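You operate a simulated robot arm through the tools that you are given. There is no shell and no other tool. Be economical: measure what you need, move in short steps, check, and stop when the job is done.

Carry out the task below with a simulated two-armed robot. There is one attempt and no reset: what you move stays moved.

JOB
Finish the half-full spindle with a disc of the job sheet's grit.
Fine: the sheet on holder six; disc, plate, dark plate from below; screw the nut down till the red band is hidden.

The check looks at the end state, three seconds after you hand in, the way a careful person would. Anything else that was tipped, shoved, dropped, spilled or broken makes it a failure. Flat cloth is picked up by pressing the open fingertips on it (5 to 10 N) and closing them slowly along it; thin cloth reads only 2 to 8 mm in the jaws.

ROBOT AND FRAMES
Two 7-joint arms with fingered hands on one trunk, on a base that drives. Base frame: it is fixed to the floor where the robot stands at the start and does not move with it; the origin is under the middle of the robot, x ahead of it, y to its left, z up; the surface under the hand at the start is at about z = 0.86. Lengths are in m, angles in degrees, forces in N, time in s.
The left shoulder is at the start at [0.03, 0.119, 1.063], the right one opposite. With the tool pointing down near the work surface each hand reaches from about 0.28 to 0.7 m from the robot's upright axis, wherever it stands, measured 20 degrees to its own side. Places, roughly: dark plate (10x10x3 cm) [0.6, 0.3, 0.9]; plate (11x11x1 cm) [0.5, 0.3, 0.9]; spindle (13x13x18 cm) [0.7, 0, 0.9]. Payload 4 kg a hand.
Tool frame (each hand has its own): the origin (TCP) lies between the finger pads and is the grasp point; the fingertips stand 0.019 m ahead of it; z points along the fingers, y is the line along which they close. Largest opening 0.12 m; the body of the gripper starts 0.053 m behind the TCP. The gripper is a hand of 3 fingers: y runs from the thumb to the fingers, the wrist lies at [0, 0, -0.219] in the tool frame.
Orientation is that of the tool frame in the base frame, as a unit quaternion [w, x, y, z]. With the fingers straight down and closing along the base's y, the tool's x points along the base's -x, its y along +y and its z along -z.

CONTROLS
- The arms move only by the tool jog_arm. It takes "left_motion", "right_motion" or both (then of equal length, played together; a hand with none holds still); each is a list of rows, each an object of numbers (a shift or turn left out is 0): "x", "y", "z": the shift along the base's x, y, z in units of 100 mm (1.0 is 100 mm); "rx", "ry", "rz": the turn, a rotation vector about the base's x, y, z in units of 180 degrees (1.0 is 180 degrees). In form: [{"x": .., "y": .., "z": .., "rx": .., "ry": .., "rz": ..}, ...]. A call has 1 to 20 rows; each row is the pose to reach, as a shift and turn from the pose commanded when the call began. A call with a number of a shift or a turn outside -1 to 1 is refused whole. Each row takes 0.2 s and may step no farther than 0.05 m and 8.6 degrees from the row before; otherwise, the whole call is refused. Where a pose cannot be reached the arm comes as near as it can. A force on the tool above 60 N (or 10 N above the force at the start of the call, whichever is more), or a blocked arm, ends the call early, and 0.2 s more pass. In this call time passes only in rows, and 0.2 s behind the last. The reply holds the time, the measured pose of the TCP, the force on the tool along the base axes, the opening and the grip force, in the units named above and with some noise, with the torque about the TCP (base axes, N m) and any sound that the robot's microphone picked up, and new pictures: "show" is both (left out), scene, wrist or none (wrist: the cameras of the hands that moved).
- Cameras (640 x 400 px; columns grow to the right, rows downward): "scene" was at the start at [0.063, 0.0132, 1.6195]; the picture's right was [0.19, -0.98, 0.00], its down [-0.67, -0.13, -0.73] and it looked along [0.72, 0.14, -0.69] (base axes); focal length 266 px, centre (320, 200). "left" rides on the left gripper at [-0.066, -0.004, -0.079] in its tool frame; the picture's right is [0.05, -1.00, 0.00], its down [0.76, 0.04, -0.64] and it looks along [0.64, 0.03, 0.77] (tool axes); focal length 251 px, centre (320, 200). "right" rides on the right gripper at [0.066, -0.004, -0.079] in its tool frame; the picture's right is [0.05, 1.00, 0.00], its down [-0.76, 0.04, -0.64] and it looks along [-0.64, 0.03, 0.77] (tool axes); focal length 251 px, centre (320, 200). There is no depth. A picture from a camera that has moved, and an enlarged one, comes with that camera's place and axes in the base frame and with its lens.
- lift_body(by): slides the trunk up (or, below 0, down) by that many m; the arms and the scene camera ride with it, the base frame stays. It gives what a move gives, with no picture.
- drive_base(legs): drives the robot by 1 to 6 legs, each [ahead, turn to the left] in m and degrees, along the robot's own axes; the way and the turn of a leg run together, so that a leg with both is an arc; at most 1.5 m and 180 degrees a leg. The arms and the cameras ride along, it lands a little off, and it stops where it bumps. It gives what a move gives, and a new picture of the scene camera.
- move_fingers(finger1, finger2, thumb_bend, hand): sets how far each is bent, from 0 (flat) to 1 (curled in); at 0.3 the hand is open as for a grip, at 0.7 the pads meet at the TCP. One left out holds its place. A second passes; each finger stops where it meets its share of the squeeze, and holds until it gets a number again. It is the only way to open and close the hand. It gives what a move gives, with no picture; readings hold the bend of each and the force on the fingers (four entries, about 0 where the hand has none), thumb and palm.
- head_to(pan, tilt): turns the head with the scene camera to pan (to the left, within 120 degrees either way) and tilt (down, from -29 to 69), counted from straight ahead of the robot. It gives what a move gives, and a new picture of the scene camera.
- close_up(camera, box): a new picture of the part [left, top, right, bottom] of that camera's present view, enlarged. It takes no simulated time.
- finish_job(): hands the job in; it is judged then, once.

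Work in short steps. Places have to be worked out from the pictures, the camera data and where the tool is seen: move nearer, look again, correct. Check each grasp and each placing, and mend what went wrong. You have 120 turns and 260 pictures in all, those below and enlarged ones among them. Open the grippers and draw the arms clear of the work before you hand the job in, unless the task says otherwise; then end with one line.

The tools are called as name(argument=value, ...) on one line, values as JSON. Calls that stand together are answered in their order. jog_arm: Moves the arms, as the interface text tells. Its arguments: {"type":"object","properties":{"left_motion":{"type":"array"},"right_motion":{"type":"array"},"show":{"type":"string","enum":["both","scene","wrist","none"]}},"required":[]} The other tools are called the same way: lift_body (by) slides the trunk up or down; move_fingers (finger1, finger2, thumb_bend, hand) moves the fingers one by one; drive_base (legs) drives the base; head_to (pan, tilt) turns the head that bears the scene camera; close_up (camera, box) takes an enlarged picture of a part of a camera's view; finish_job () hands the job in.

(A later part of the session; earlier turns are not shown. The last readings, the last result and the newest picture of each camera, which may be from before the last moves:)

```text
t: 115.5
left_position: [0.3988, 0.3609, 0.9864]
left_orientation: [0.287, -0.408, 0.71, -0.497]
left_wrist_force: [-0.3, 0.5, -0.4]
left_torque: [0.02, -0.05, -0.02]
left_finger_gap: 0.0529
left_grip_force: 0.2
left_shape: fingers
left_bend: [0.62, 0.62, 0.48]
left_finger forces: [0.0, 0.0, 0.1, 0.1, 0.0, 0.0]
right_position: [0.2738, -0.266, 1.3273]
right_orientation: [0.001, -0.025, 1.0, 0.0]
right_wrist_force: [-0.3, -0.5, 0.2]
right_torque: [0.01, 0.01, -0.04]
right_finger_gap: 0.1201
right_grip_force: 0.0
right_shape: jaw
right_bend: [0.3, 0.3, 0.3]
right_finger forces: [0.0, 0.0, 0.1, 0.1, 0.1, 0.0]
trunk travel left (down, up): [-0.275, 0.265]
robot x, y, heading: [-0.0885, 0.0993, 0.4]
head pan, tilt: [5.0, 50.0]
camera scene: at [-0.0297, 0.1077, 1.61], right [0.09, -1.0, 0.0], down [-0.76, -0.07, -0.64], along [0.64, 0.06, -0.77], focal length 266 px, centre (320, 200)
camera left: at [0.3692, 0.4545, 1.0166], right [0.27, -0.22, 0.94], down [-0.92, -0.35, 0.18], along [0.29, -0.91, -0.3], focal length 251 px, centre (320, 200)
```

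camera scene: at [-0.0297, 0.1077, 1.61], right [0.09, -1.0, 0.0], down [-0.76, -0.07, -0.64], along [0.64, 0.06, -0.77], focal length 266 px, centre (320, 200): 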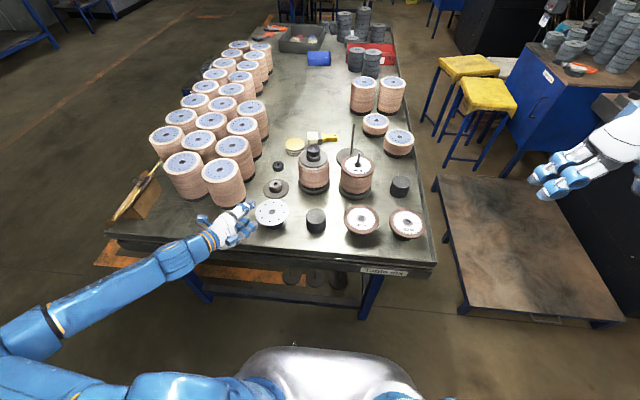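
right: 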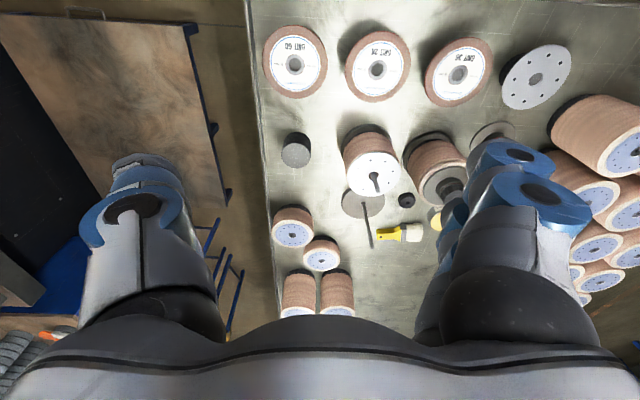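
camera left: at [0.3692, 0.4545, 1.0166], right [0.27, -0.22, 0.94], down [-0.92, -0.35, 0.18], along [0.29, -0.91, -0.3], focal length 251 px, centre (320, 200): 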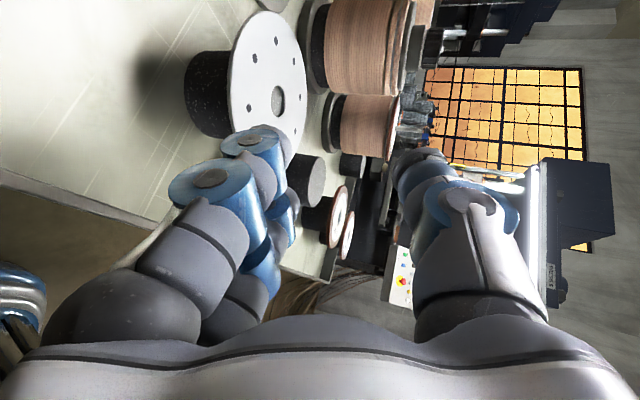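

Plate centre confirmed at (0.486, 0.314). Lower to z≈0.932 and check alignment.

jog_arm(left_motion=[{"x": -0.04, "y": 0.06, "z": -0.3}, {"x": -0.04, "y": 0.06, "z": -0.54}], show="none")

jog_arm(left_motion=[{"x": 0.15, "y": -0.09, "z": -0.03}, {"x": 0.3, "y": -0.17, "z": -0.07}], show="wrist")

```text
t: 116.1
left_position: [0.3945, 0.3672, 0.9325]
left_orientation: [0.287, -0.408, 0.71, -0.497]
left_wrist_force: [0.2, 0.0, -0.8]
left_torque: [0.01, -0.03, 0.0]
left_finger_gap: 0.0525
left_grip_force: 0.0
left_shape: fingers
left_bend: [0.62, 0.62, 0.48]
left_finger forces: [0.1, 0.0, 0.1, 0.1, 0.0, 0.1]
right_position: [0.2737, -0.267, 1.3278]
right_orientation: [0.001, -0.025, 1.0, 0.0]
right_wrist_force: [-1.1, 0.0, -0.1]
right_torque: [-0.01, 0.0, -0.02]
right_finger_gap: 0.1199
right_grip_force: 0.0
right_shape: jaw
right_bend: [0.3, 0.3, 0.3]
right_finger forces: [0.1, 0.0, 0.0, 0.1, 0.0, 0.0]
trunk travel left (down, up): [-0.275, 0.265]
robot x, y, heading: [-0.0891, 0.1053, 0.3]
head pan, tilt: [5.0, 50.0]
```

```text
t: 116.7
left_position: [0.4237, 0.35, 0.9267]
left_orientation: [0.287, -0.408, 0.71, -0.497]
left_wrist_force: [-0.1, -0.2, -0.6]
left_torque: [-0.02, 0.01, -0.03]
left_finger_gap: 0.0524
left_grip_force: 0.1
left_shape: fingers
left_bend: [0.62, 0.62, 0.48]
left_finger forces: [0.1, 0.1, 0.0, 0.1, 0.0, 0.0]
right_position: [0.2722, -0.2671, 1.3285]
right_orientation: [0.001, -0.025, 1.0, 0.0]
right_wrist_force: [-0.2, 0.1, -0.8]
right_torque: [-0.04, 0.01, 0.01]
right_finger_gap: 0.12
right_grip_force: 0.0
right_shape: jaw
right_bend: [0.3, 0.3, 0.3]
right_finger forces: [0.0, 0.0, 0.0, 0.0, 0.0, 0.0]
trunk travel left (down, up): [-0.275, 0.265]
robot x, y, heading: [-0.0903, 0.1031, 0.5]
head pan, tilt: [5.0, 50.0]
camera left: at [0.3946, 0.4436, 0.9568], right [0.27, -0.22, 0.94], down [-0.92, -0.35, 0.18], along [0.29, -0.91, -0.3], focal length 251 px, centre (320, 200)
```

left: 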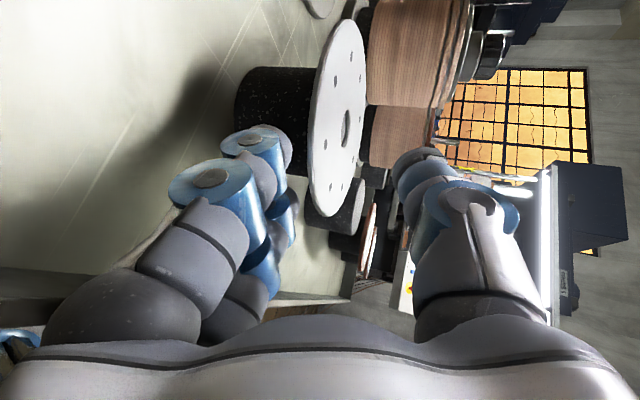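

Good alignment. Advance another 2 cm and close.

jog_arm(left_motion=[{"x": 0.1, "y": -0.06, "z": -0.04}, {"x": 0.18, "y": -0.1, "z": -0.07}], show="wrist")

move_fingers(hand="left", finger1=0.67, finger2=0.67, thumb_bend=0.62)

move_fingers(hand="left", finger1=0.73, finger2=0.73, thumb_bend=0.74)

close_up(camera="left", box=[0, 0, 640, 400])

```text
t: 117.3
left_position: [0.4404, 0.3399, 0.9185]
left_orientation: [0.287, -0.409, 0.71, -0.496]
left_wrist_force: [0.0, 0.3, -0.2]
left_torque: [-0.02, 0.03, -0.03]
left_finger_gap: 0.0525
left_grip_force: 0.0
left_shape: fingers
left_bend: [0.62, 0.62, 0.48]
left_finger forces: [0.0, 0.1, 0.0, 0.0, 0.1, 0.0]
right_position: [0.2723, -0.2668, 1.3284]
right_orientation: [0.0, -0.025, 1.0, 0.0]
right_wrist_force: [-0.3, -0.4, 0.1]
right_torque: [-0.02, 0.01, -0.03]
right_finger_gap: 0.12
right_grip_force: 0.0
right_shape: jaw
right_bend: [0.3, 0.3, 0.3]
right_finger forces: [0.1, 0.0, 0.1, 0.0, 0.0, 0.0]
trunk travel left (down, up): [-0.275, 0.265]
robot x, y, heading: [-0.0892, 0.1048, 0.5]
head pan, tilt: [5.0, 50.0]
camera left: at [0.4117, 0.4331, 0.9495], right [0.27, -0.22, 0.94], down [-0.92, -0.35, 0.18], along [0.29, -0.91, -0.3], focal length 251 px, centre (320, 200)
```

left: 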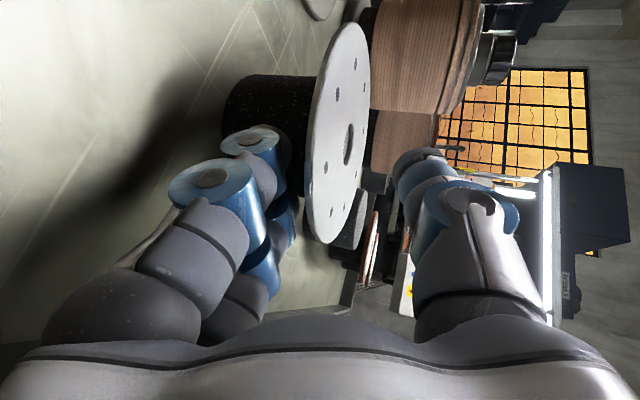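

```text
t: 118.3
left_position: [0.4413, 0.3392, 0.9195]
left_orientation: [0.287, -0.409, 0.71, -0.497]
left_wrist_force: [0.1, 0.2, -0.2]
left_torque: [0.03, -0.02, -0.02]
left_finger_gap: 0.0249
left_grip_force: 0.0
left_shape: fingers
left_bend: [0.67, 0.67, 0.62]
left_finger forces: [0.0, 0.1, 0.0, 0.1, 0.0, 0.0]
right_position: [0.2733, -0.2655, 1.3288]
right_orientation: [0.001, -0.025, 1.0, -0.001]
right_wrist_force: [-0.8, -0.1, 0.1]
right_torque: [0.01, -0.02, 0.04]
right_finger_gap: 0.1199
right_grip_force: 0.1
right_shape: jaw
right_bend: [0.3, 0.3, 0.3]
right_finger forces: [0.0, 0.0, 0.0, 0.0, 0.0, 0.0]
trunk travel left (down, up): [-0.275, 0.265]
robot x, y, heading: [-0.0914, 0.0988, 0.4]
head pan, tilt: [5.0, 50.0]
```

```text
t: 119.3
left_position: [0.4395, 0.3403, 0.9189]
left_orientation: [0.287, -0.409, 0.71, -0.497]
left_wrist_force: [0.0, 0.2, 0.6]
left_torque: [0.01, -0.01, 0.0]
left_finger_gap: 0.0125
left_grip_force: 5.2
left_shape: fingers
left_bend: [0.72, 0.72, 0.69]
left_finger forces: [3.0, 3.1, 0.1, 0.0, 4.9, 0.0]
right_position: [0.2725, -0.2657, 1.3286]
right_orientation: [0.001, -0.025, 1.0, 0.0]
right_wrist_force: [-0.3, -0.3, -0.2]
right_torque: [0.0, -0.02, 0.04]
right_finger_gap: 0.1201
right_grip_force: 0.0
right_shape: jaw
right_bend: [0.3, 0.3, 0.3]
right_finger forces: [0.0, 0.0, 0.1, 0.0, 0.1, 0.0]
trunk travel left (down, up): [-0.275, 0.265]
robot x, y, heading: [-0.0901, 0.1013, 0.4]
head pan, tilt: [5.0, 50.0]
```

```text
1.00 times, centred on (320, 200) of left (not enlarged: the box is as wide or as high as the picture)
camera zoom: at [0.4115, 0.4334, 0.9495], right [0.27, -0.22, 0.94], down [-0.92, -0.35, 0.18], along [0.29, -0.91, -0.3], focal length 251 px, centre (320, 200)
```

zoom: 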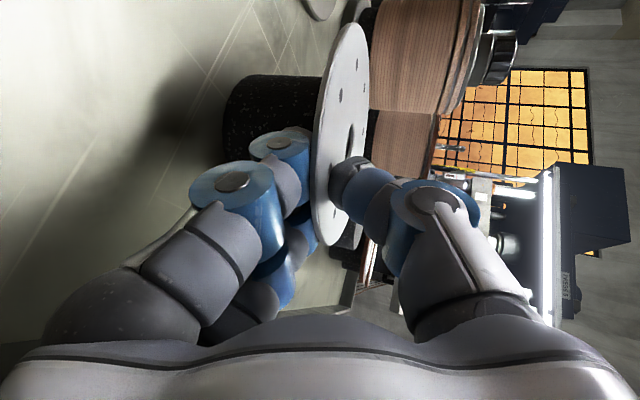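

Gripped. Squeeze, lift, and level the hand while carrying toward the spindle.

move_fingers(hand="left", finger1=0.81, finger2=0.81, thumb_bend=0.83)

jog_arm(left_motion=[{"z": 0.1}, {"z": 0.3}, {"z": 0.6}, {"z": 0.9}, {"z": 1.0}], show="both")

```text
t: 120.3
left_position: [0.4391, 0.3408, 0.919]
left_orientation: [0.287, -0.407, 0.71, -0.497]
left_wrist_force: [-0.9, 0.7, 0.8]
left_torque: [0.01, -0.03, -0.01]
left_finger_gap: 0.0104
left_grip_force: 17.4
left_shape: fingers
left_bend: [0.77, 0.77, 0.72]
left_finger forces: [8.8, 9.0, 0.1, 0.1, 16.3, 0.0]
right_position: [0.2726, -0.2658, 1.3286]
right_orientation: [0.001, -0.025, 1.0, 0.0]
right_wrist_force: [-0.2, -0.4, 0.1]
right_torque: [0.02, -0.01, 0.03]
right_finger_gap: 0.1201
right_grip_force: 0.1
right_shape: jaw
right_bend: [0.3, 0.3, 0.3]
right_finger forces: [0.0, 0.1, 0.0, 0.0, 0.1, 0.0]
trunk travel left (down, up): [-0.275, 0.265]
robot x, y, heading: [-0.0848, 0.1029, 0.5]
head pan, tilt: [5.0, 50.0]
```

```text
t: 121.5
left_position: [0.4392, 0.3401, 1.0186]
left_orientation: [0.287, -0.409, 0.71, -0.496]
left_wrist_force: [0.5, -1.2, -0.4]
left_torque: [0.01, 0.02, 0.0]
left_finger_gap: 0.0102
left_grip_force: 16.5
left_shape: fingers
left_bend: [0.77, 0.77, 0.72]
left_finger forces: [8.5, 8.7, 0.0, 0.0, 16.4, 0.0]
right_position: [0.2729, -0.2668, 1.3294]
right_orientation: [0.0, -0.025, 1.0, 0.0]
right_wrist_force: [-0.1, 0.8, 0.3]
right_torque: [-0.01, -0.01, 0.0]
right_finger_gap: 0.1201
right_grip_force: 0.1
right_shape: jaw
right_bend: [0.3, 0.3, 0.3]
right_finger forces: [0.1, 0.1, 0.1, 0.1, 0.1, 0.0]
trunk travel left (down, up): [-0.275, 0.265]
robot x, y, heading: [-0.0872, 0.104, 0.1]
head pan, tilt: [5.0, 50.0]
camera scene: at [-0.0298, 0.1084, 1.61], right [0.09, -1.0, 0.0], down [-0.76, -0.07, -0.64], along [0.64, 0.06, -0.77], focal length 266 px, centre (320, 200)
camera left: at [0.4103, 0.4341, 1.05], right [0.27, -0.22, 0.94], down [-0.92, -0.35, 0.18], along [0.29, -0.91, -0.3], focal length 251 px, centre (320, 200)
```

scene: 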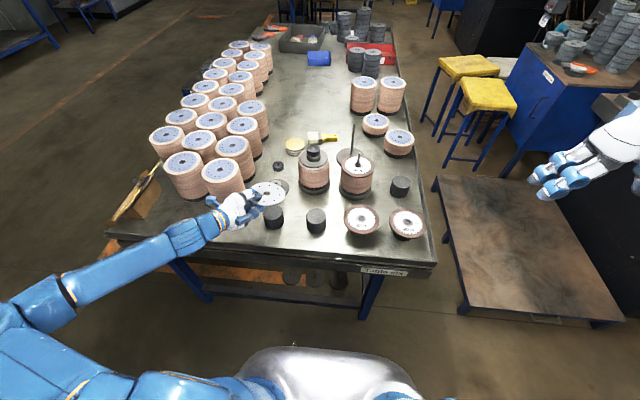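
left: 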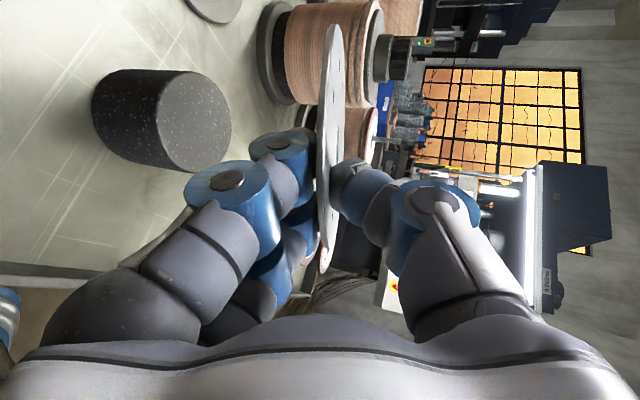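

Plate held. Raise, level, and carry toward the spindle at z≈1.13.

jog_arm(left_motion=[{"z": 0.3, "rx": -0.0185, "ry": -0.032}, {"z": 0.6, "rx": -0.037, "ry": -0.064}, {"z": 0.9, "rx": -0.0555, "ry": -0.0962}, {"x": 0.2, "y": -0.3, "z": 1.0, "rx": -0.0555, "ry": -0.0962}, {"x": 0.4, "y": -0.65, "z": 1.0, "rx": -0.0555, "ry": -0.0962}, {"x": 0.6, "y": -1.0, "z": 1.0, "rx": -0.0555, "ry": -0.0962}], show="none")

jog_arm(left_motion=[{"x": 0.2, "y": -0.4}, {"x": 0.4, "y": -0.8}, {"x": 0.7, "y": -1.0}, {"x": 0.85, "y": -1.0}], show="wrist")

close_up(camera="scene", box=[290, 110, 430, 210])

```text
t: 122.9
left_position: [0.4982, 0.238, 1.115]
left_orientation: [0.354, -0.353, 0.614, -0.611]
left_wrist_force: [-0.7, 0.2, -0.7]
left_torque: [0.01, 0.01, 0.01]
left_finger_gap: 0.01
left_grip_force: 16.9
left_shape: fingers
left_bend: [0.77, 0.77, 0.72]
left_finger forces: [8.6, 8.7, 0.1, 0.1, 16.6, 0.1]
right_position: [0.2743, -0.2669, 1.3277]
right_orientation: [0.0, -0.025, 1.0, 0.0]
right_wrist_force: [0.8, -1.0, -0.6]
right_torque: [-0.02, 0.01, 0.02]
right_finger_gap: 0.1201
right_grip_force: 0.0
right_shape: jaw
right_bend: [0.3, 0.3, 0.3]
right_finger forces: [0.0, 0.0, 0.0, 0.0, 0.0, 0.1]
trunk travel left (down, up): [-0.275, 0.265]
robot x, y, heading: [-0.0877, 0.101, 0.2]
head pan, tilt: [5.0, 50.0]
```

```text
t: 123.9
left_position: [0.5845, 0.1371, 1.1155]
left_orientation: [-0.353, 0.353, -0.613, 0.613]
left_wrist_force: [-0.9, -0.2, -0.4]
left_torque: [0.04, 0.05, -0.01]
left_finger_gap: 0.01
left_grip_force: 17.2
left_shape: fingers
left_bend: [0.77, 0.77, 0.72]
left_finger forces: [8.6, 8.7, 0.0, 0.0, 16.6, 0.0]
right_position: [0.2734, -0.2658, 1.3289]
right_orientation: [0.0, -0.027, 1.0, 0.0]
right_wrist_force: [0.3, 0.4, -0.2]
right_torque: [0.01, -0.01, 0.0]
right_finger_gap: 0.12
right_grip_force: 0.0
right_shape: jaw
right_bend: [0.3, 0.3, 0.3]
right_finger forces: [0.0, 0.0, 0.0, 0.0, 0.1, 0.0]
trunk travel left (down, up): [-0.275, 0.265]
robot x, y, heading: [-0.0898, 0.101, 0.4]
head pan, tilt: [5.0, 50.0]
camera left: at [0.5497, 0.2347, 1.12], right [-0.03, -0.05, 1.0], down [-0.94, -0.34, -0.04], along [0.34, -0.94, -0.04], focal length 251 px, centre (320, 200)
```

left: 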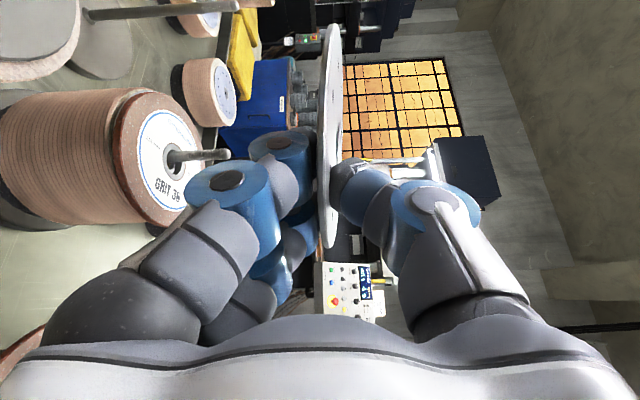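

```text
4.00 times, centred on (360, 160) of scene
camera zoom: at [-0.0298, 0.1086, 1.61], right [0.1, -1.0, 0.0], down [-0.76, -0.07, -0.64], along [0.64, 0.06, -0.77], focal length 1066 px, centre (160, 360)
```

zoom: 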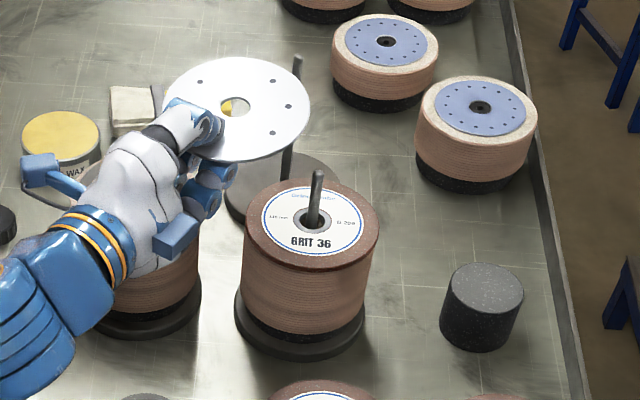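

Plate hole ≈ (0.626, 0.113). Move over the rod and lower to just above the tip.

jog_arm(left_motion=[{"x": 0.17, "y": -0.35}, {"x": 0.33, "y": -0.7}, {"x": 0.33, "y": -0.7, "z": -0.35}, {"x": 0.33, "y": -0.7, "z": -0.7}], show="wrist")

close_up(camera="scene", box=[335, 130, 395, 175])

```text
t: 124.9
left_position: [0.6191, 0.0673, 1.0452]
left_orientation: [0.355, -0.353, 0.614, -0.611]
left_wrist_force: [-0.7, 1.4, -1.0]
left_torque: [0.04, 0.01, 0.0]
left_finger_gap: 0.0103
left_grip_force: 16.9
left_shape: fingers
left_bend: [0.77, 0.77, 0.72]
left_finger forces: [8.5, 8.6, 0.1, 0.1, 16.6, 0.0]
right_position: [0.2727, -0.2672, 1.3282]
right_orientation: [0.0, -0.026, 1.0, 0.001]
right_wrist_force: [0.5, 0.3, -1.0]
right_torque: [0.02, 0.0, 0.01]
right_finger_gap: 0.1201
right_grip_force: 0.0
right_shape: jaw
right_bend: [0.3, 0.3, 0.3]
right_finger forces: [0.0, 0.0, 0.1, 0.1, 0.1, 0.0]
trunk travel left (down, up): [-0.275, 0.265]
robot x, y, heading: [-0.0869, 0.1082, 0.3]
head pan, tilt: [5.0, 50.0]
camera left: at [0.5844, 0.1641, 1.0495], right [-0.03, -0.05, 1.0], down [-0.94, -0.34, -0.04], along [0.34, -0.94, -0.04], focal length 251 px, centre (320, 200)
```

left: 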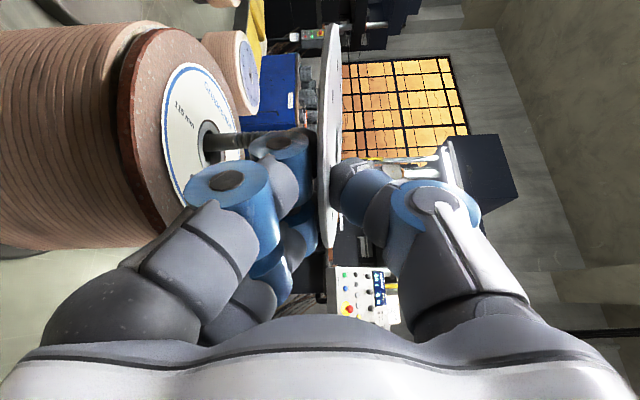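

```text
8.89 times, centred on (365, 152) of scene
camera zoom: at [-0.0293, 0.1076, 1.61], right [0.1, -1.0, 0.0], down [-0.76, -0.07, -0.64], along [0.64, 0.06, -0.77], focal length 2368 px, centre (-80, 622)
```

zoom: 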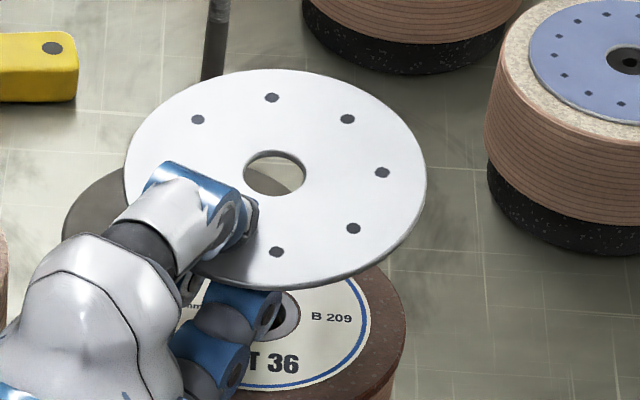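

Matches the disc's alignment. Descend 2 cm and look for the rod in the hole.

jog_arm(left_motion=[{"z": -0.08}, {"z": -0.15}, {"z": -0.2}], show="none")

close_up(camera="scene", box=[335, 130, 395, 175])

```text
t: 125.7
left_position: [0.6181, 0.0693, 1.0279]
left_orientation: [0.354, -0.353, 0.614, -0.611]
left_wrist_force: [1.1, -1.1, -0.5]
left_torque: [0.02, 0.01, 0.02]
left_finger_gap: 0.0098
left_grip_force: 16.9
left_shape: fingers
left_bend: [0.77, 0.77, 0.72]
left_finger forces: [8.6, 8.5, 0.0, 0.0, 16.4, 0.0]
right_position: [0.2723, -0.2677, 1.3289]
right_orientation: [0.0, -0.025, 1.0, 0.0]
right_wrist_force: [-0.5, 0.6, 0.2]
right_torque: [-0.01, -0.01, -0.02]
right_finger_gap: 0.1201
right_grip_force: 0.1
right_shape: jaw
right_bend: [0.3, 0.3, 0.3]
right_finger forces: [0.1, 0.0, 0.0, 0.2, 0.1, 0.0]
trunk travel left (down, up): [-0.275, 0.265]
robot x, y, heading: [-0.0886, 0.1023, 0.2]
head pan, tilt: [5.0, 50.0]
```

```text
8.89 times, centred on (365, 152) of scene
camera zoom: at [-0.0296, 0.1081, 1.61], right [0.1, -1.0, 0.0], down [-0.76, -0.07, -0.64], along [0.64, 0.06, -0.77], focal length 2368 px, centre (-80, 622)
```

zoom: 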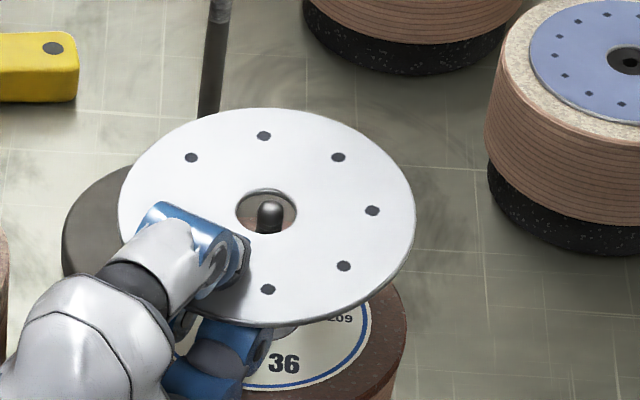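

Rod is in the hole. Lower to z≈1.014 and release the thumb.

jog_arm(left_motion=[{"z": -0.07}, {"z": -0.13}], show="none")

move_fingers(hand="left", finger1=0.74, finger2=0.74, thumb_bend=0.5)

close_up(camera="scene", box=[325, 130, 395, 185])

```text
t: 126.3
left_position: [0.6175, 0.0679, 1.0155]
left_orientation: [0.354, -0.353, 0.613, -0.612]
left_wrist_force: [8.6, -3.3, 5.8]
left_torque: [-0.05, -0.05, 0.07]
left_finger_gap: 0.0102
left_grip_force: 16.4
left_shape: fingers
left_bend: [0.77, 0.77, 0.72]
left_finger forces: [7.5, 8.6, 0.0, 0.1, 16.4, 0.0]
right_position: [0.2744, -0.2663, 1.3279]
right_orientation: [0.001, -0.025, 1.0, 0.0]
right_wrist_force: [0.1, -0.1, -0.4]
right_torque: [0.01, -0.01, 0.05]
right_finger_gap: 0.1201
right_grip_force: 0.2
right_shape: jaw
right_bend: [0.3, 0.3, 0.3]
right_finger forces: [0.1, 0.1, 0.1, 0.0, 0.0, 0.0]
trunk travel left (down, up): [-0.275, 0.265]
robot x, y, heading: [-0.088, 0.1003, 0.4]
head pan, tilt: [5.0, 50.0]
```

```text
t: 127.3
left_position: [0.6185, 0.0687, 1.0146]
left_orientation: [-0.354, 0.353, -0.612, 0.613]
left_wrist_force: [-0.8, 0.4, -0.5]
left_torque: [-0.03, 0.03, 0.02]
left_finger_gap: 0.034
left_grip_force: 0.3
left_shape: fingers
left_bend: [0.74, 0.74, 0.5]
left_finger forces: [0.2, 0.2, 0.0, 0.0, 0.1, 0.1]
right_position: [0.2726, -0.2656, 1.3289]
right_orientation: [0.001, -0.026, 1.0, 0.0]
right_wrist_force: [-0.3, 0.2, 1.7]
right_torque: [0.0, -0.02, -0.01]
right_finger_gap: 0.1199
right_grip_force: 0.1
right_shape: jaw
right_bend: [0.3, 0.3, 0.3]
right_finger forces: [0.0, 0.1, 0.0, 0.0, 0.0, 0.0]
trunk travel left (down, up): [-0.275, 0.265]
robot x, y, heading: [-0.0894, 0.1, 0.6]
head pan, tilt: [5.0, 50.0]
```

```text
7.27 times, centred on (360, 158) of scene
camera zoom: at [-0.0298, 0.1082, 1.61], right [0.09, -1.0, 0.0], down [-0.76, -0.07, -0.64], along [0.64, 0.06, -0.77], focal length 1938 px, centre (29, 509)
```

zoom: 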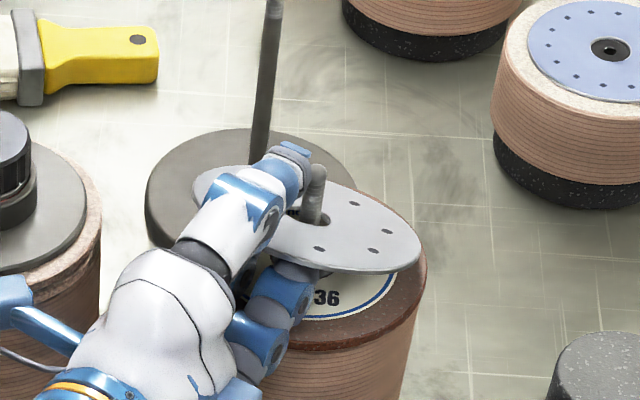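

Same as before; withdraw the fingers.

jog_arm(left_motion=[{"x": -0.09, "y": 0.05}, {"x": -0.17, "y": 0.1}, {"x": -0.26, "y": 0.15}, {"x": -0.35, "y": 0.2}, {"x": -0.43, "y": 0.25}, {"x": -0.6, "y": 0.35}, {"x": -0.8, "y": 0.46}, {"x": -0.9, "y": 0.52, "z": 0.3}, {"x": -0.9, "y": 0.52, "z": 0.7}, {"x": -0.9, "y": 0.52, "z": 1.0}], show="none")

close_up(camera="scene", box=[240, 120, 420, 250])

```text
t: 129.5
left_position: [0.5287, 0.1211, 1.1154]
left_orientation: [0.354, -0.353, 0.613, -0.612]
left_wrist_force: [0.1, -0.3, -0.1]
left_torque: [0.01, 0.04, -0.02]
left_finger_gap: 0.0334
left_grip_force: 0.0
left_shape: fingers
left_bend: [0.74, 0.74, 0.5]
left_finger forces: [0.0, 0.0, 0.0, 0.1, 0.0, 0.0]
right_position: [0.2728, -0.2666, 1.3275]
right_orientation: [0.0, -0.025, 1.0, 0.0]
right_wrist_force: [0.2, 0.5, 0.3]
right_torque: [0.01, 0.0, -0.02]
right_finger_gap: 0.12
right_grip_force: 0.0
right_shape: jaw
right_bend: [0.3, 0.3, 0.3]
right_finger forces: [0.1, 0.1, 0.0, 0.0, 0.1, 0.0]
trunk travel left (down, up): [-0.275, 0.265]
robot x, y, heading: [-0.0878, 0.1006, 0.3]
head pan, tilt: [5.0, 50.0]
```

```text
3.08 times, centred on (330, 185) of scene
camera zoom: at [-0.0302, 0.1083, 1.6101], right [0.09, -1.0, 0.0], down [-0.76, -0.07, -0.64], along [0.64, 0.06, -0.77], focal length 820 px, centre (289, 246)
```

zoom: 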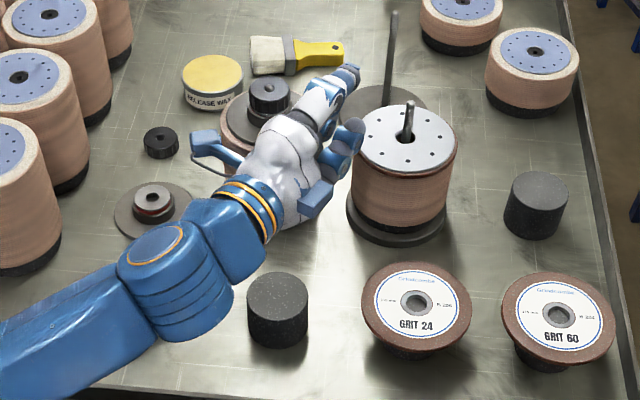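

Plate is on. Next the dark plate (hub at ~(0.63, 0.337)) and nut (~(0.73, 0.345)). I lift, turn the hand to vertical, and drive 0.15 m forward again.

jog_arm(left_motion=[{"x": -0.2, "y": 0.2, "z": 0.35}, {"x": -0.4, "y": 0.4, "z": 0.7}, {"x": -0.6, "y": 0.6, "z": 1.0}], show="none")

jog_arm(left_motion=[{"rx": 0.0208, "ry": 0.0361}, {"rx": 0.0417, "ry": 0.0722}, {"rx": 0.0625, "ry": 0.1083}, {"rx": 0.0833, "ry": 0.1443}, {"rx": 0.1042, "ry": 0.1804}, {"rx": 0.125, "ry": 0.2165}, {"rx": 0.1458, "ry": 0.2526}, {"rx": 0.1667, "ry": 0.2887}, {"rx": 0.1875, "ry": 0.3248}, {"rx": 0.2083, "ry": 0.3608}, {"rx": 0.2292, "ry": 0.3969}, {"rx": 0.25, "ry": 0.433}], show="none")

drive_base(legs=[[0.155, 0]])

```text
t: 130.3
left_position: [0.4693, 0.1804, 1.2141]
left_orientation: [0.354, -0.353, 0.613, -0.612]
left_wrist_force: [0.1, 0.7, 0.0]
left_torque: [0.0, 0.01, 0.0]
left_finger_gap: 0.0335
left_grip_force: 0.1
left_shape: fingers
left_bend: [0.74, 0.74, 0.5]
left_finger forces: [0.0, 0.0, 0.0, 0.0, 0.0, 0.0]
right_position: [0.2734, -0.2657, 1.3292]
right_orientation: [0.001, -0.026, 1.0, 0.001]
right_wrist_force: [-0.2, 0.2, 0.0]
right_torque: [-0.01, 0.01, -0.01]
right_finger_gap: 0.1201
right_grip_force: 0.1
right_shape: jaw
right_bend: [0.3, 0.3, 0.3]
right_finger forces: [0.0, 0.0, 0.0, 0.1, 0.0, 0.1]
trunk travel left (down, up): [-0.275, 0.265]
robot x, y, heading: [-0.0879, 0.0994, 0.5]
head pan, tilt: [5.0, 50.0]
```

```text
t: 132.9
left_position: [0.4686, 0.1814, 1.214]
left_orientation: [-0.001, -0.499, 0.867, 0.001]
left_wrist_force: [0.1, -0.5, 0.3]
left_torque: [0.03, 0.03, 0.02]
left_finger_gap: 0.0335
left_grip_force: 0.1
left_shape: fingers
left_bend: [0.74, 0.74, 0.5]
left_finger forces: [0.0, 0.0, 0.0, 0.0, 0.1, 0.0]
right_position: [0.2743, -0.2675, 1.3279]
right_orientation: [0.0, -0.025, 1.0, 0.001]
right_wrist_force: [0.1, -0.4, 0.2]
right_torque: [0.02, 0.01, 0.01]
right_finger_gap: 0.1199
right_grip_force: 0.0
right_shape: jaw
right_bend: [0.3, 0.3, 0.3]
right_finger forces: [0.0, 0.0, 0.1, 0.1, 0.1, 0.0]
trunk travel left (down, up): [-0.275, 0.265]
robot x, y, heading: [-0.0873, 0.1044, 0.8]
head pan, tilt: [5.0, 50.0]
```

```text
t: 134.3
left_position: [0.6259, 0.1809, 1.2134]
left_orientation: [-0.001, -0.498, 0.867, 0.001]
left_wrist_force: [1.3, -0.9, 0.5]
left_torque: [0.0, 0.04, -0.02]
left_finger_gap: 0.0335
left_grip_force: 0.0
left_shape: fingers
left_bend: [0.74, 0.74, 0.5]
left_finger forces: [0.0, 0.0, 0.0, 0.0, 0.0, 0.0]
right_position: [0.4292, -0.2664, 1.3274]
right_orientation: [0.0, -0.024, 1.0, 0.0]
right_wrist_force: [0.3, -0.7, 0.4]
right_torque: [0.02, 0.02, -0.03]
right_finger_gap: 0.1199
right_grip_force: 0.1
right_shape: jaw
right_bend: [0.3, 0.3, 0.3]
right_finger forces: [0.0, 0.0, 0.0, 0.1, 0.0, 0.0]
trunk travel left (down, up): [-0.275, 0.265]
robot x, y, heading: [0.065, 0.1043, 0.3]
head pan, tilt: [5.0, 50.0]
camera scene: at [0.1276, 0.1094, 1.6099], right [0.09, -1.0, 0.0], down [-0.76, -0.07, -0.64], along [0.64, 0.06, -0.77], focal length 266 px, centre (320, 200)
```

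scene: 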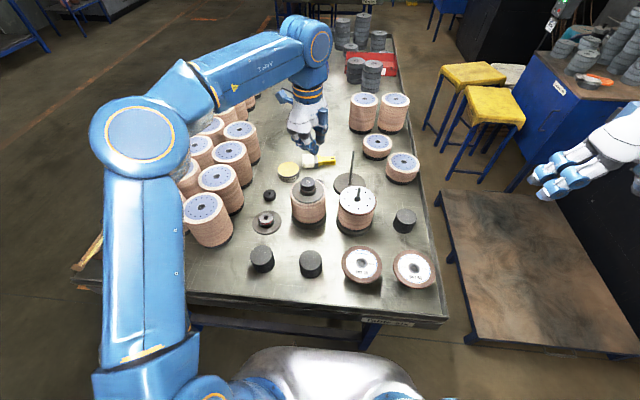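

Position over the dark plate with a half-open hand.

move_fingers(hand="left", finger1=0.5, finger2=0.5, thumb_bend=0.5)

jog_arm(left_motion=[{"y": 0.4}, {"y": 0.8}, {"y": 1.0}], show="none")

jog_arm(left_motion=[{"y": 0.3, "x": 0.04}, {"y": 0.56, "x": 0.04, "z": -0.3}, {"y": 0.56, "x": 0.04, "z": -0.7}, {"y": 0.56, "x": 0.04, "z": -1.0}], show="both")

```text
t: 135.3
left_position: [0.6242, 0.1812, 1.215]
left_orientation: [-0.001, -0.498, 0.867, 0.0]
left_wrist_force: [0.8, -0.7, 0.5]
left_torque: [0.01, 0.0, 0.0]
left_finger_gap: 0.0681
left_grip_force: 0.1
left_shape: fingers
left_bend: [0.5, 0.5, 0.5]
left_finger forces: [0.0, 0.1, 0.1, 0.0, 0.0, 0.1]
right_position: [0.4281, -0.2656, 1.3276]
right_orientation: [0.0, -0.024, 1.0, 0.0]
right_wrist_force: [0.5, -0.4, -0.3]
right_torque: [0.03, 0.01, -0.01]
right_finger_gap: 0.1198
right_grip_force: 0.2
right_shape: jaw
right_bend: [0.3, 0.3, 0.3]
right_finger forces: [0.0, 0.1, 0.0, 0.1, 0.0, 0.1]
trunk travel left (down, up): [-0.275, 0.265]
robot x, y, heading: [0.0644, 0.1022, 0.4]
head pan, tilt: [5.0, 50.0]
```

```text
t: 136.1
left_position: [0.6246, 0.2822, 1.214]
left_orientation: [-0.002, -0.497, 0.868, 0.0]
left_wrist_force: [0.9, -0.2, -1.1]
left_torque: [0.04, 0.01, 0.02]
left_finger_gap: 0.0681
left_grip_force: 0.0
left_shape: fingers
left_bend: [0.5, 0.5, 0.5]
left_finger forces: [0.0, 0.0, 0.0, 0.0, 0.0, 0.0]
right_position: [0.4276, -0.2641, 1.3284]
right_orientation: [0.001, -0.024, 1.0, 0.0]
right_wrist_force: [0.6, -0.1, 0.6]
right_torque: [0.01, 0.01, -0.03]
right_finger_gap: 0.1198
right_grip_force: 0.1
right_shape: jaw
right_bend: [0.3, 0.3, 0.3]
right_finger forces: [0.0, 0.0, 0.1, 0.0, 0.0, 0.0]
trunk travel left (down, up): [-0.275, 0.265]
robot x, y, heading: [0.0695, 0.1025, 0.5]
head pan, tilt: [5.0, 50.0]
```

```text
t: 137.1
left_position: [0.6281, 0.3357, 1.1137]
left_orientation: [-0.001, -0.498, 0.867, 0.0]
left_wrist_force: [-0.5, -0.8, 0.2]
left_torque: [0.0, -0.03, -0.01]
left_finger_gap: 0.0683
left_grip_force: 0.1
left_shape: fingers
left_bend: [0.5, 0.5, 0.5]
left_finger forces: [0.0, 0.1, 0.1, 0.0, 0.1, 0.0]
right_position: [0.4283, -0.2659, 1.3278]
right_orientation: [0.0, -0.024, 1.0, 0.0]
right_wrist_force: [-0.4, 0.2, -0.1]
right_torque: [-0.02, 0.02, 0.01]
right_finger_gap: 0.1199
right_grip_force: 0.1
right_shape: jaw
right_bend: [0.3, 0.3, 0.3]
right_finger forces: [0.0, 0.1, 0.0, 0.0, 0.0, 0.0]
trunk travel left (down, up): [-0.275, 0.265]
robot x, y, heading: [0.0683, 0.1053, 0.6]
head pan, tilt: [5.0, 50.0]
camera scene: at [0.1256, 0.1101, 1.61], right [0.09, -1.0, 0.0], down [-0.76, -0.07, -0.64], along [0.64, 0.06, -0.77], focal length 266 px, centre (320, 200)
camera left: at [0.6654, 0.3913, 1.1932], right [0.83, -0.55, 0.0], down [-0.42, -0.64, 0.64], along [-0.35, -0.54, -0.76], focal length 251 px, centre (320, 200)
```

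scene: 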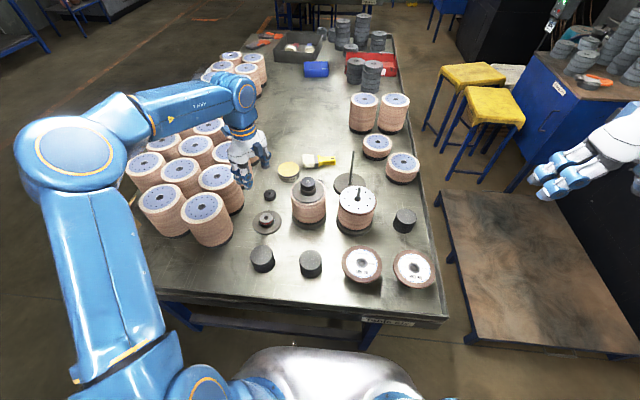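
left: 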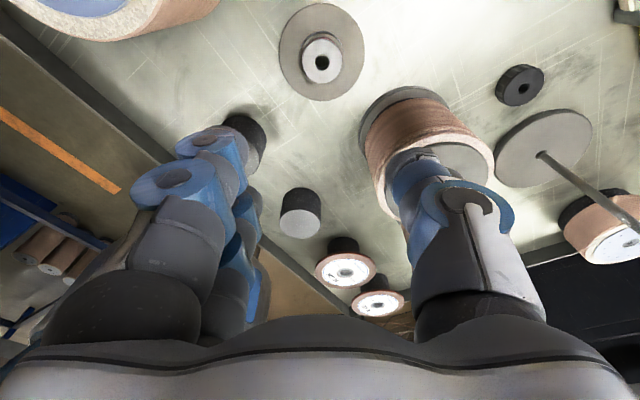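

Look closely at the dark plate's hub and the two nut-like pieces.

close_up(camera="left", box=[270, 0, 370, 62])

close_up(camera="left", box=[470, 40, 590, 115])

close_up(camera="scene", box=[245, 175, 335, 235])

```text
6.40 times, centred on (320, 31) of left
camera zoom: at [0.6654, 0.3913, 1.1932], right [0.83, -0.55, 0.0], down [-0.42, -0.64, 0.64], along [-0.35, -0.54, -0.76], focal length 1609 px, centre (320, 1282)
```

zoom: 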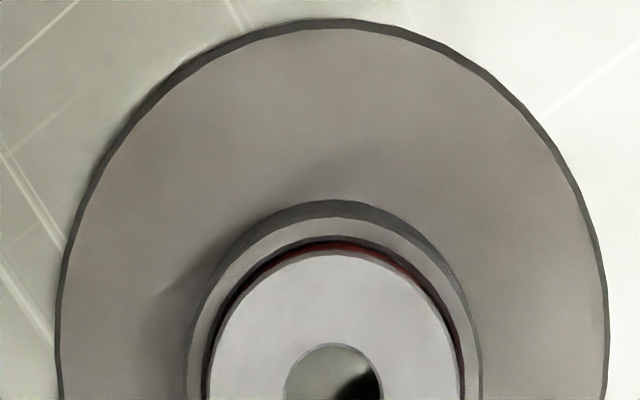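

```text
5.33 times, centred on (530, 78) of left
camera zoom: at [0.6654, 0.3913, 1.1932], right [0.83, -0.55, 0.0], down [-0.42, -0.64, 0.64], along [-0.35, -0.54, -0.76], focal length 1341 px, centre (-800, 853)
```

zoom: 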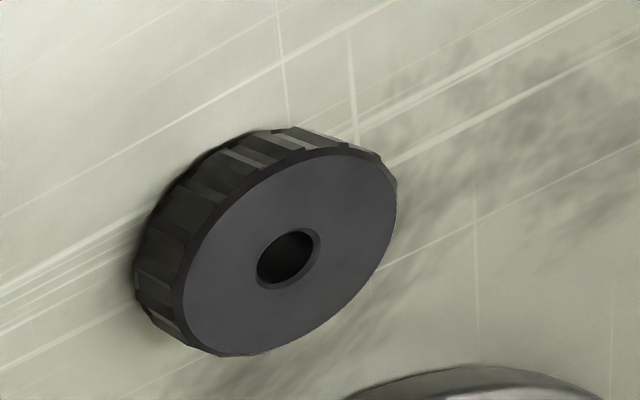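

```text
6.67 times, centred on (290, 205) of scene
camera zoom: at [0.1256, 0.1101, 1.61], right [0.09, -1.0, 0.0], down [-0.76, -0.07, -0.64], along [0.64, 0.06, -0.77], focal length 1776 px, centre (520, 167)
```

zoom: 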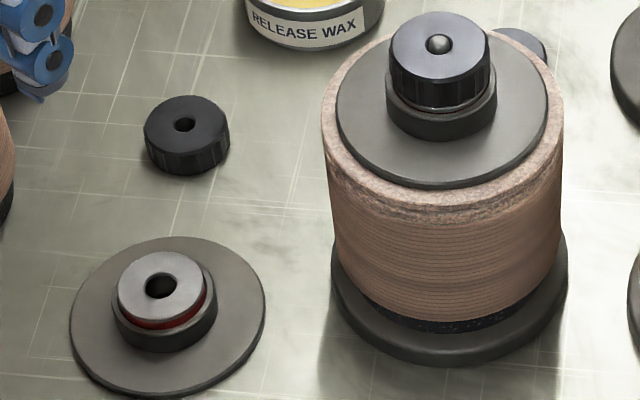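

It's a sprung cap with the red band; the nut presses it down. I'll grip the hub ring from above. Centre ≈ (0.635, 0.341); lower to check.

jog_arm(left_motion=[{"x": 0.07, "y": 0.05, "z": -0.3}, {"x": 0.07, "y": 0.05, "z": -0.7}, {"x": 0.07, "y": 0.05, "z": -1.0}], show="wrist")

```text
t: 137.9
left_position: [0.637, 0.3429, 1.0149]
left_orientation: [-0.001, -0.498, 0.867, 0.0]
left_wrist_force: [0.4, -0.4, -1.1]
left_torque: [-0.01, 0.0, -0.01]
left_finger_gap: 0.0681
left_grip_force: 0.1
left_shape: fingers
left_bend: [0.5, 0.5, 0.5]
left_finger forces: [0.0, 0.0, 0.0, 0.1, 0.1, 0.0]
right_position: [0.4269, -0.266, 1.3273]
right_orientation: [0.0, -0.024, 1.0, 0.001]
right_wrist_force: [0.1, -0.5, 0.1]
right_torque: [-0.01, 0.0, 0.0]
right_finger_gap: 0.1198
right_grip_force: 0.1
right_shape: jaw
right_bend: [0.3, 0.3, 0.3]
right_finger forces: [0.0, 0.0, 0.0, 0.0, 0.1, 0.0]
trunk travel left (down, up): [-0.275, 0.265]
robot x, y, heading: [0.0637, 0.1028, 0.3]
head pan, tilt: [5.0, 50.0]
camera left: at [0.6748, 0.3974, 1.0936], right [0.83, -0.55, 0.0], down [-0.42, -0.64, 0.64], along [-0.36, -0.54, -0.76], focal length 251 px, centre (320, 200)
```

left: 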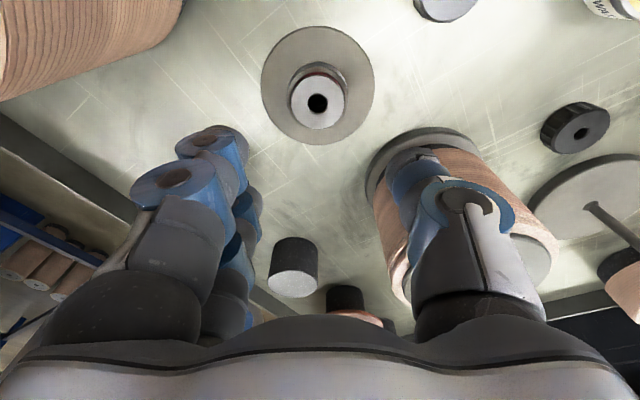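

Centre (0.6345, 0.3403). Lower to z≈0.93 then view.

jog_arm(left_motion=[{"x": -0.025, "y": -0.026, "z": -0.4}, {"x": -0.025, "y": -0.026, "z": -0.85}], show="wrist")

```text
t: 138.5
left_position: [0.6335, 0.3388, 0.9276]
left_orientation: [0.0, -0.498, 0.867, -0.001]
left_wrist_force: [0.7, -0.1, -0.3]
left_torque: [-0.01, 0.03, 0.0]
left_finger_gap: 0.0682
left_grip_force: 0.0
left_shape: fingers
left_bend: [0.5, 0.5, 0.5]
left_finger forces: [0.0, 0.0, 0.0, 0.0, 0.1, 0.0]
right_position: [0.4287, -0.265, 1.328]
right_orientation: [0.0, -0.024, 1.0, 0.0]
right_wrist_force: [1.0, 0.5, -0.1]
right_torque: [-0.03, 0.0, 0.0]
right_finger_gap: 0.1198
right_grip_force: 0.1
right_shape: jaw
right_bend: [0.3, 0.3, 0.3]
right_finger forces: [0.1, 0.0, 0.0, 0.0, 0.0, 0.0]
trunk travel left (down, up): [-0.275, 0.265]
robot x, y, heading: [0.0677, 0.1008, 0.5]
head pan, tilt: [5.0, 50.0]
camera left: at [0.6715, 0.3944, 1.0068], right [0.83, -0.55, 0.0], down [-0.42, -0.64, 0.64], along [-0.35, -0.54, -0.76], focal length 251 px, centre (320, 200)
```

left: 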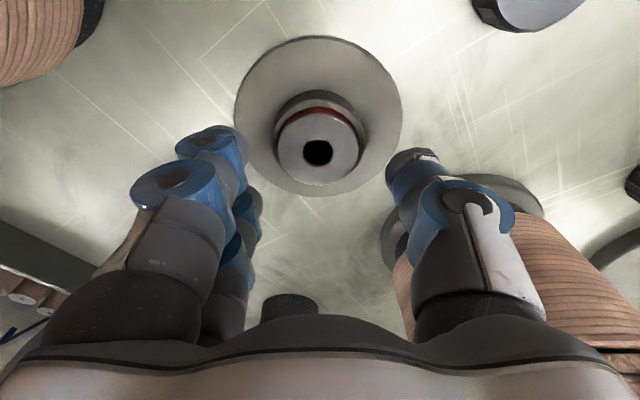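

Lower to z≈0.889, then close gently.

jog_arm(left_motion=[{"z": -0.2}, {"z": -0.37}], show="none")

move_fingers(hand="left", finger1=0.56, finger2=0.56, thumb_bend=0.56)

close_up(camera="left", box=[0, 0, 640, 400])

```text
t: 139.1
left_position: [0.6329, 0.3388, 0.8931]
left_orientation: [0.0, -0.498, 0.867, -0.001]
left_wrist_force: [0.4, -0.1, 6.2]
left_torque: [0.18, 0.16, -0.04]
left_finger_gap: 0.0686
left_grip_force: 3.2
left_shape: fingers
left_bend: [0.5, 0.5, 0.5]
left_finger forces: [3.2, 2.5, 0.1, 0.0, 0.1, 0.1]
right_position: [0.4265, -0.2674, 1.3291]
right_orientation: [0.001, -0.024, 1.0, 0.001]
right_wrist_force: [-0.2, 1.0, 0.1]
right_torque: [-0.01, -0.03, -0.03]
right_finger_gap: 0.12
right_grip_force: 0.0
right_shape: jaw
right_bend: [0.3, 0.3, 0.3]
right_finger forces: [0.0, 0.1, 0.1, 0.1, 0.0, 0.1]
trunk travel left (down, up): [-0.275, 0.265]
robot x, y, heading: [0.0695, 0.1021, 0.5]
head pan, tilt: [5.0, 50.0]
```

```text
t: 140.1
left_position: [0.6336, 0.338, 0.8924]
left_orientation: [0.001, -0.498, 0.867, -0.002]
left_wrist_force: [1.1, 0.9, 15.3]
left_torque: [0.15, 0.13, 0.04]
left_finger_gap: 0.0574
left_grip_force: 9.0
left_shape: fingers
left_bend: [0.55, 0.55, 0.54]
left_finger forces: [6.4, 3.2, 0.0, 0.0, 7.6, 0.0]
right_position: [0.4266, -0.266, 1.3286]
right_orientation: [0.001, -0.025, 1.0, -0.001]
right_wrist_force: [-0.1, 0.4, 0.4]
right_torque: [-0.01, -0.01, -0.02]
right_finger_gap: 0.1199
right_grip_force: 0.0
right_shape: jaw
right_bend: [0.3, 0.3, 0.3]
right_finger forces: [0.0, 0.0, 0.1, 0.0, 0.1, 0.0]
trunk travel left (down, up): [-0.275, 0.265]
robot x, y, heading: [0.0674, 0.1026, 0.3]
head pan, tilt: [5.0, 50.0]
```

```text
1.00 times, centred on (320, 200) of left (not enlarged: the box is as wide or as high as the picture)
camera zoom: at [0.6705, 0.3937, 0.9721], right [0.83, -0.55, 0.0], down [-0.42, -0.64, 0.64], along [-0.35, -0.54, -0.77], focal length 251 px, centre (320, 200)
```

zoom: 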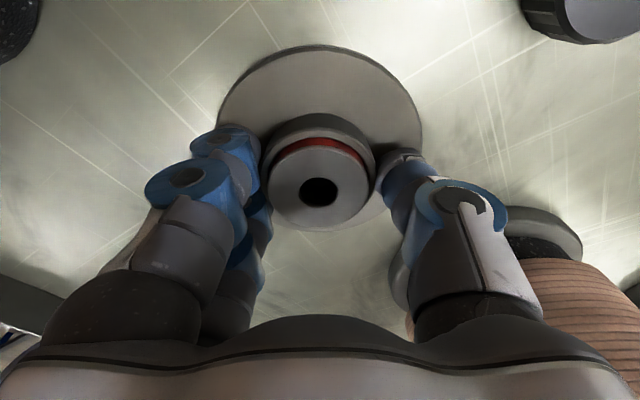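

Fingertips press on the plate; raise 4 mm, then squeeze.

jog_arm(left_motion=[{"z": 0.05}], show="none")

move_fingers(hand="left", finger1=0.7, finger2=0.7, thumb_bend=0.7)

close_up(camera="left", box=[160, 20, 480, 220])

```text
t: 140.5
left_position: [0.6314, 0.3388, 0.8949]
left_orientation: [-0.003, -0.497, 0.868, 0.0]
left_wrist_force: [0.4, 0.5, -0.3]
left_torque: [-0.01, 0.0, -0.01]
left_finger_gap: 0.055
left_grip_force: 1.9
left_shape: fingers
left_bend: [0.55, 0.55, 0.54]
left_finger forces: [1.0, 1.0, 0.0, 0.1, 1.9, 0.1]
right_position: [0.4278, -0.2657, 1.328]
right_orientation: [-0.001, -0.024, 1.0, 0.0]
right_wrist_force: [0.6, 0.1, 0.3]
right_torque: [-0.04, -0.01, 0.04]
right_finger_gap: 0.12
right_grip_force: 0.1
right_shape: jaw
right_bend: [0.3, 0.3, 0.3]
right_finger forces: [0.0, 0.0, 0.0, 0.1, 0.0, 0.0]
trunk travel left (down, up): [-0.275, 0.265]
robot x, y, heading: [0.0671, 0.1035, 0.0]
head pan, tilt: [5.0, 50.0]
```

```text
t: 141.5
left_position: [0.6338, 0.3389, 0.8972]
left_orientation: [-0.001, -0.497, 0.867, 0.0]
left_wrist_force: [0.3, 0.0, 0.1]
left_torque: [0.02, 0.02, 0.01]
left_finger_gap: 0.0517
left_grip_force: 19.5
left_shape: fingers
left_bend: [0.58, 0.58, 0.56]
left_finger forces: [9.4, 9.2, 0.0, 0.0, 19.7, 0.0]
right_position: [0.4277, -0.2656, 1.3281]
right_orientation: [0.0, -0.024, 1.0, 0.0]
right_wrist_force: [-0.6, 0.3, -0.4]
right_torque: [0.0, 0.06, 0.02]
right_finger_gap: 0.1201
right_grip_force: 0.1
right_shape: jaw
right_bend: [0.3, 0.3, 0.3]
right_finger forces: [0.0, 0.1, 0.1, 0.0, 0.1, 0.0]
trunk travel left (down, up): [-0.275, 0.265]
robot x, y, heading: [0.0655, 0.1075, 0.2]
head pan, tilt: [5.0, 50.0]
```

```text
2.00 times, centred on (320, 120) of left
camera zoom: at [0.6713, 0.3941, 0.9758], right [0.83, -0.55, 0.0], down [-0.42, -0.64, 0.64], along [-0.36, -0.54, -0.76], focal length 503 px, centre (320, 360)
```

zoom: 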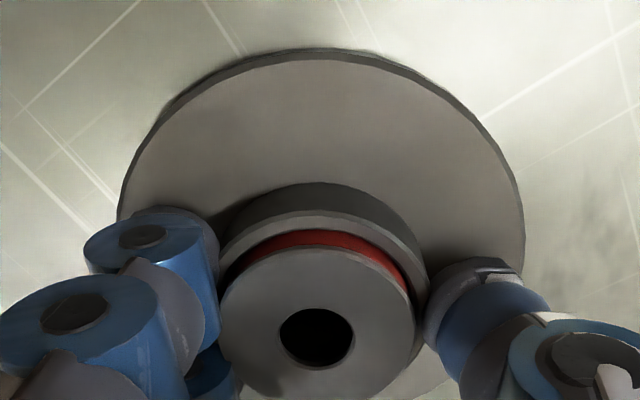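

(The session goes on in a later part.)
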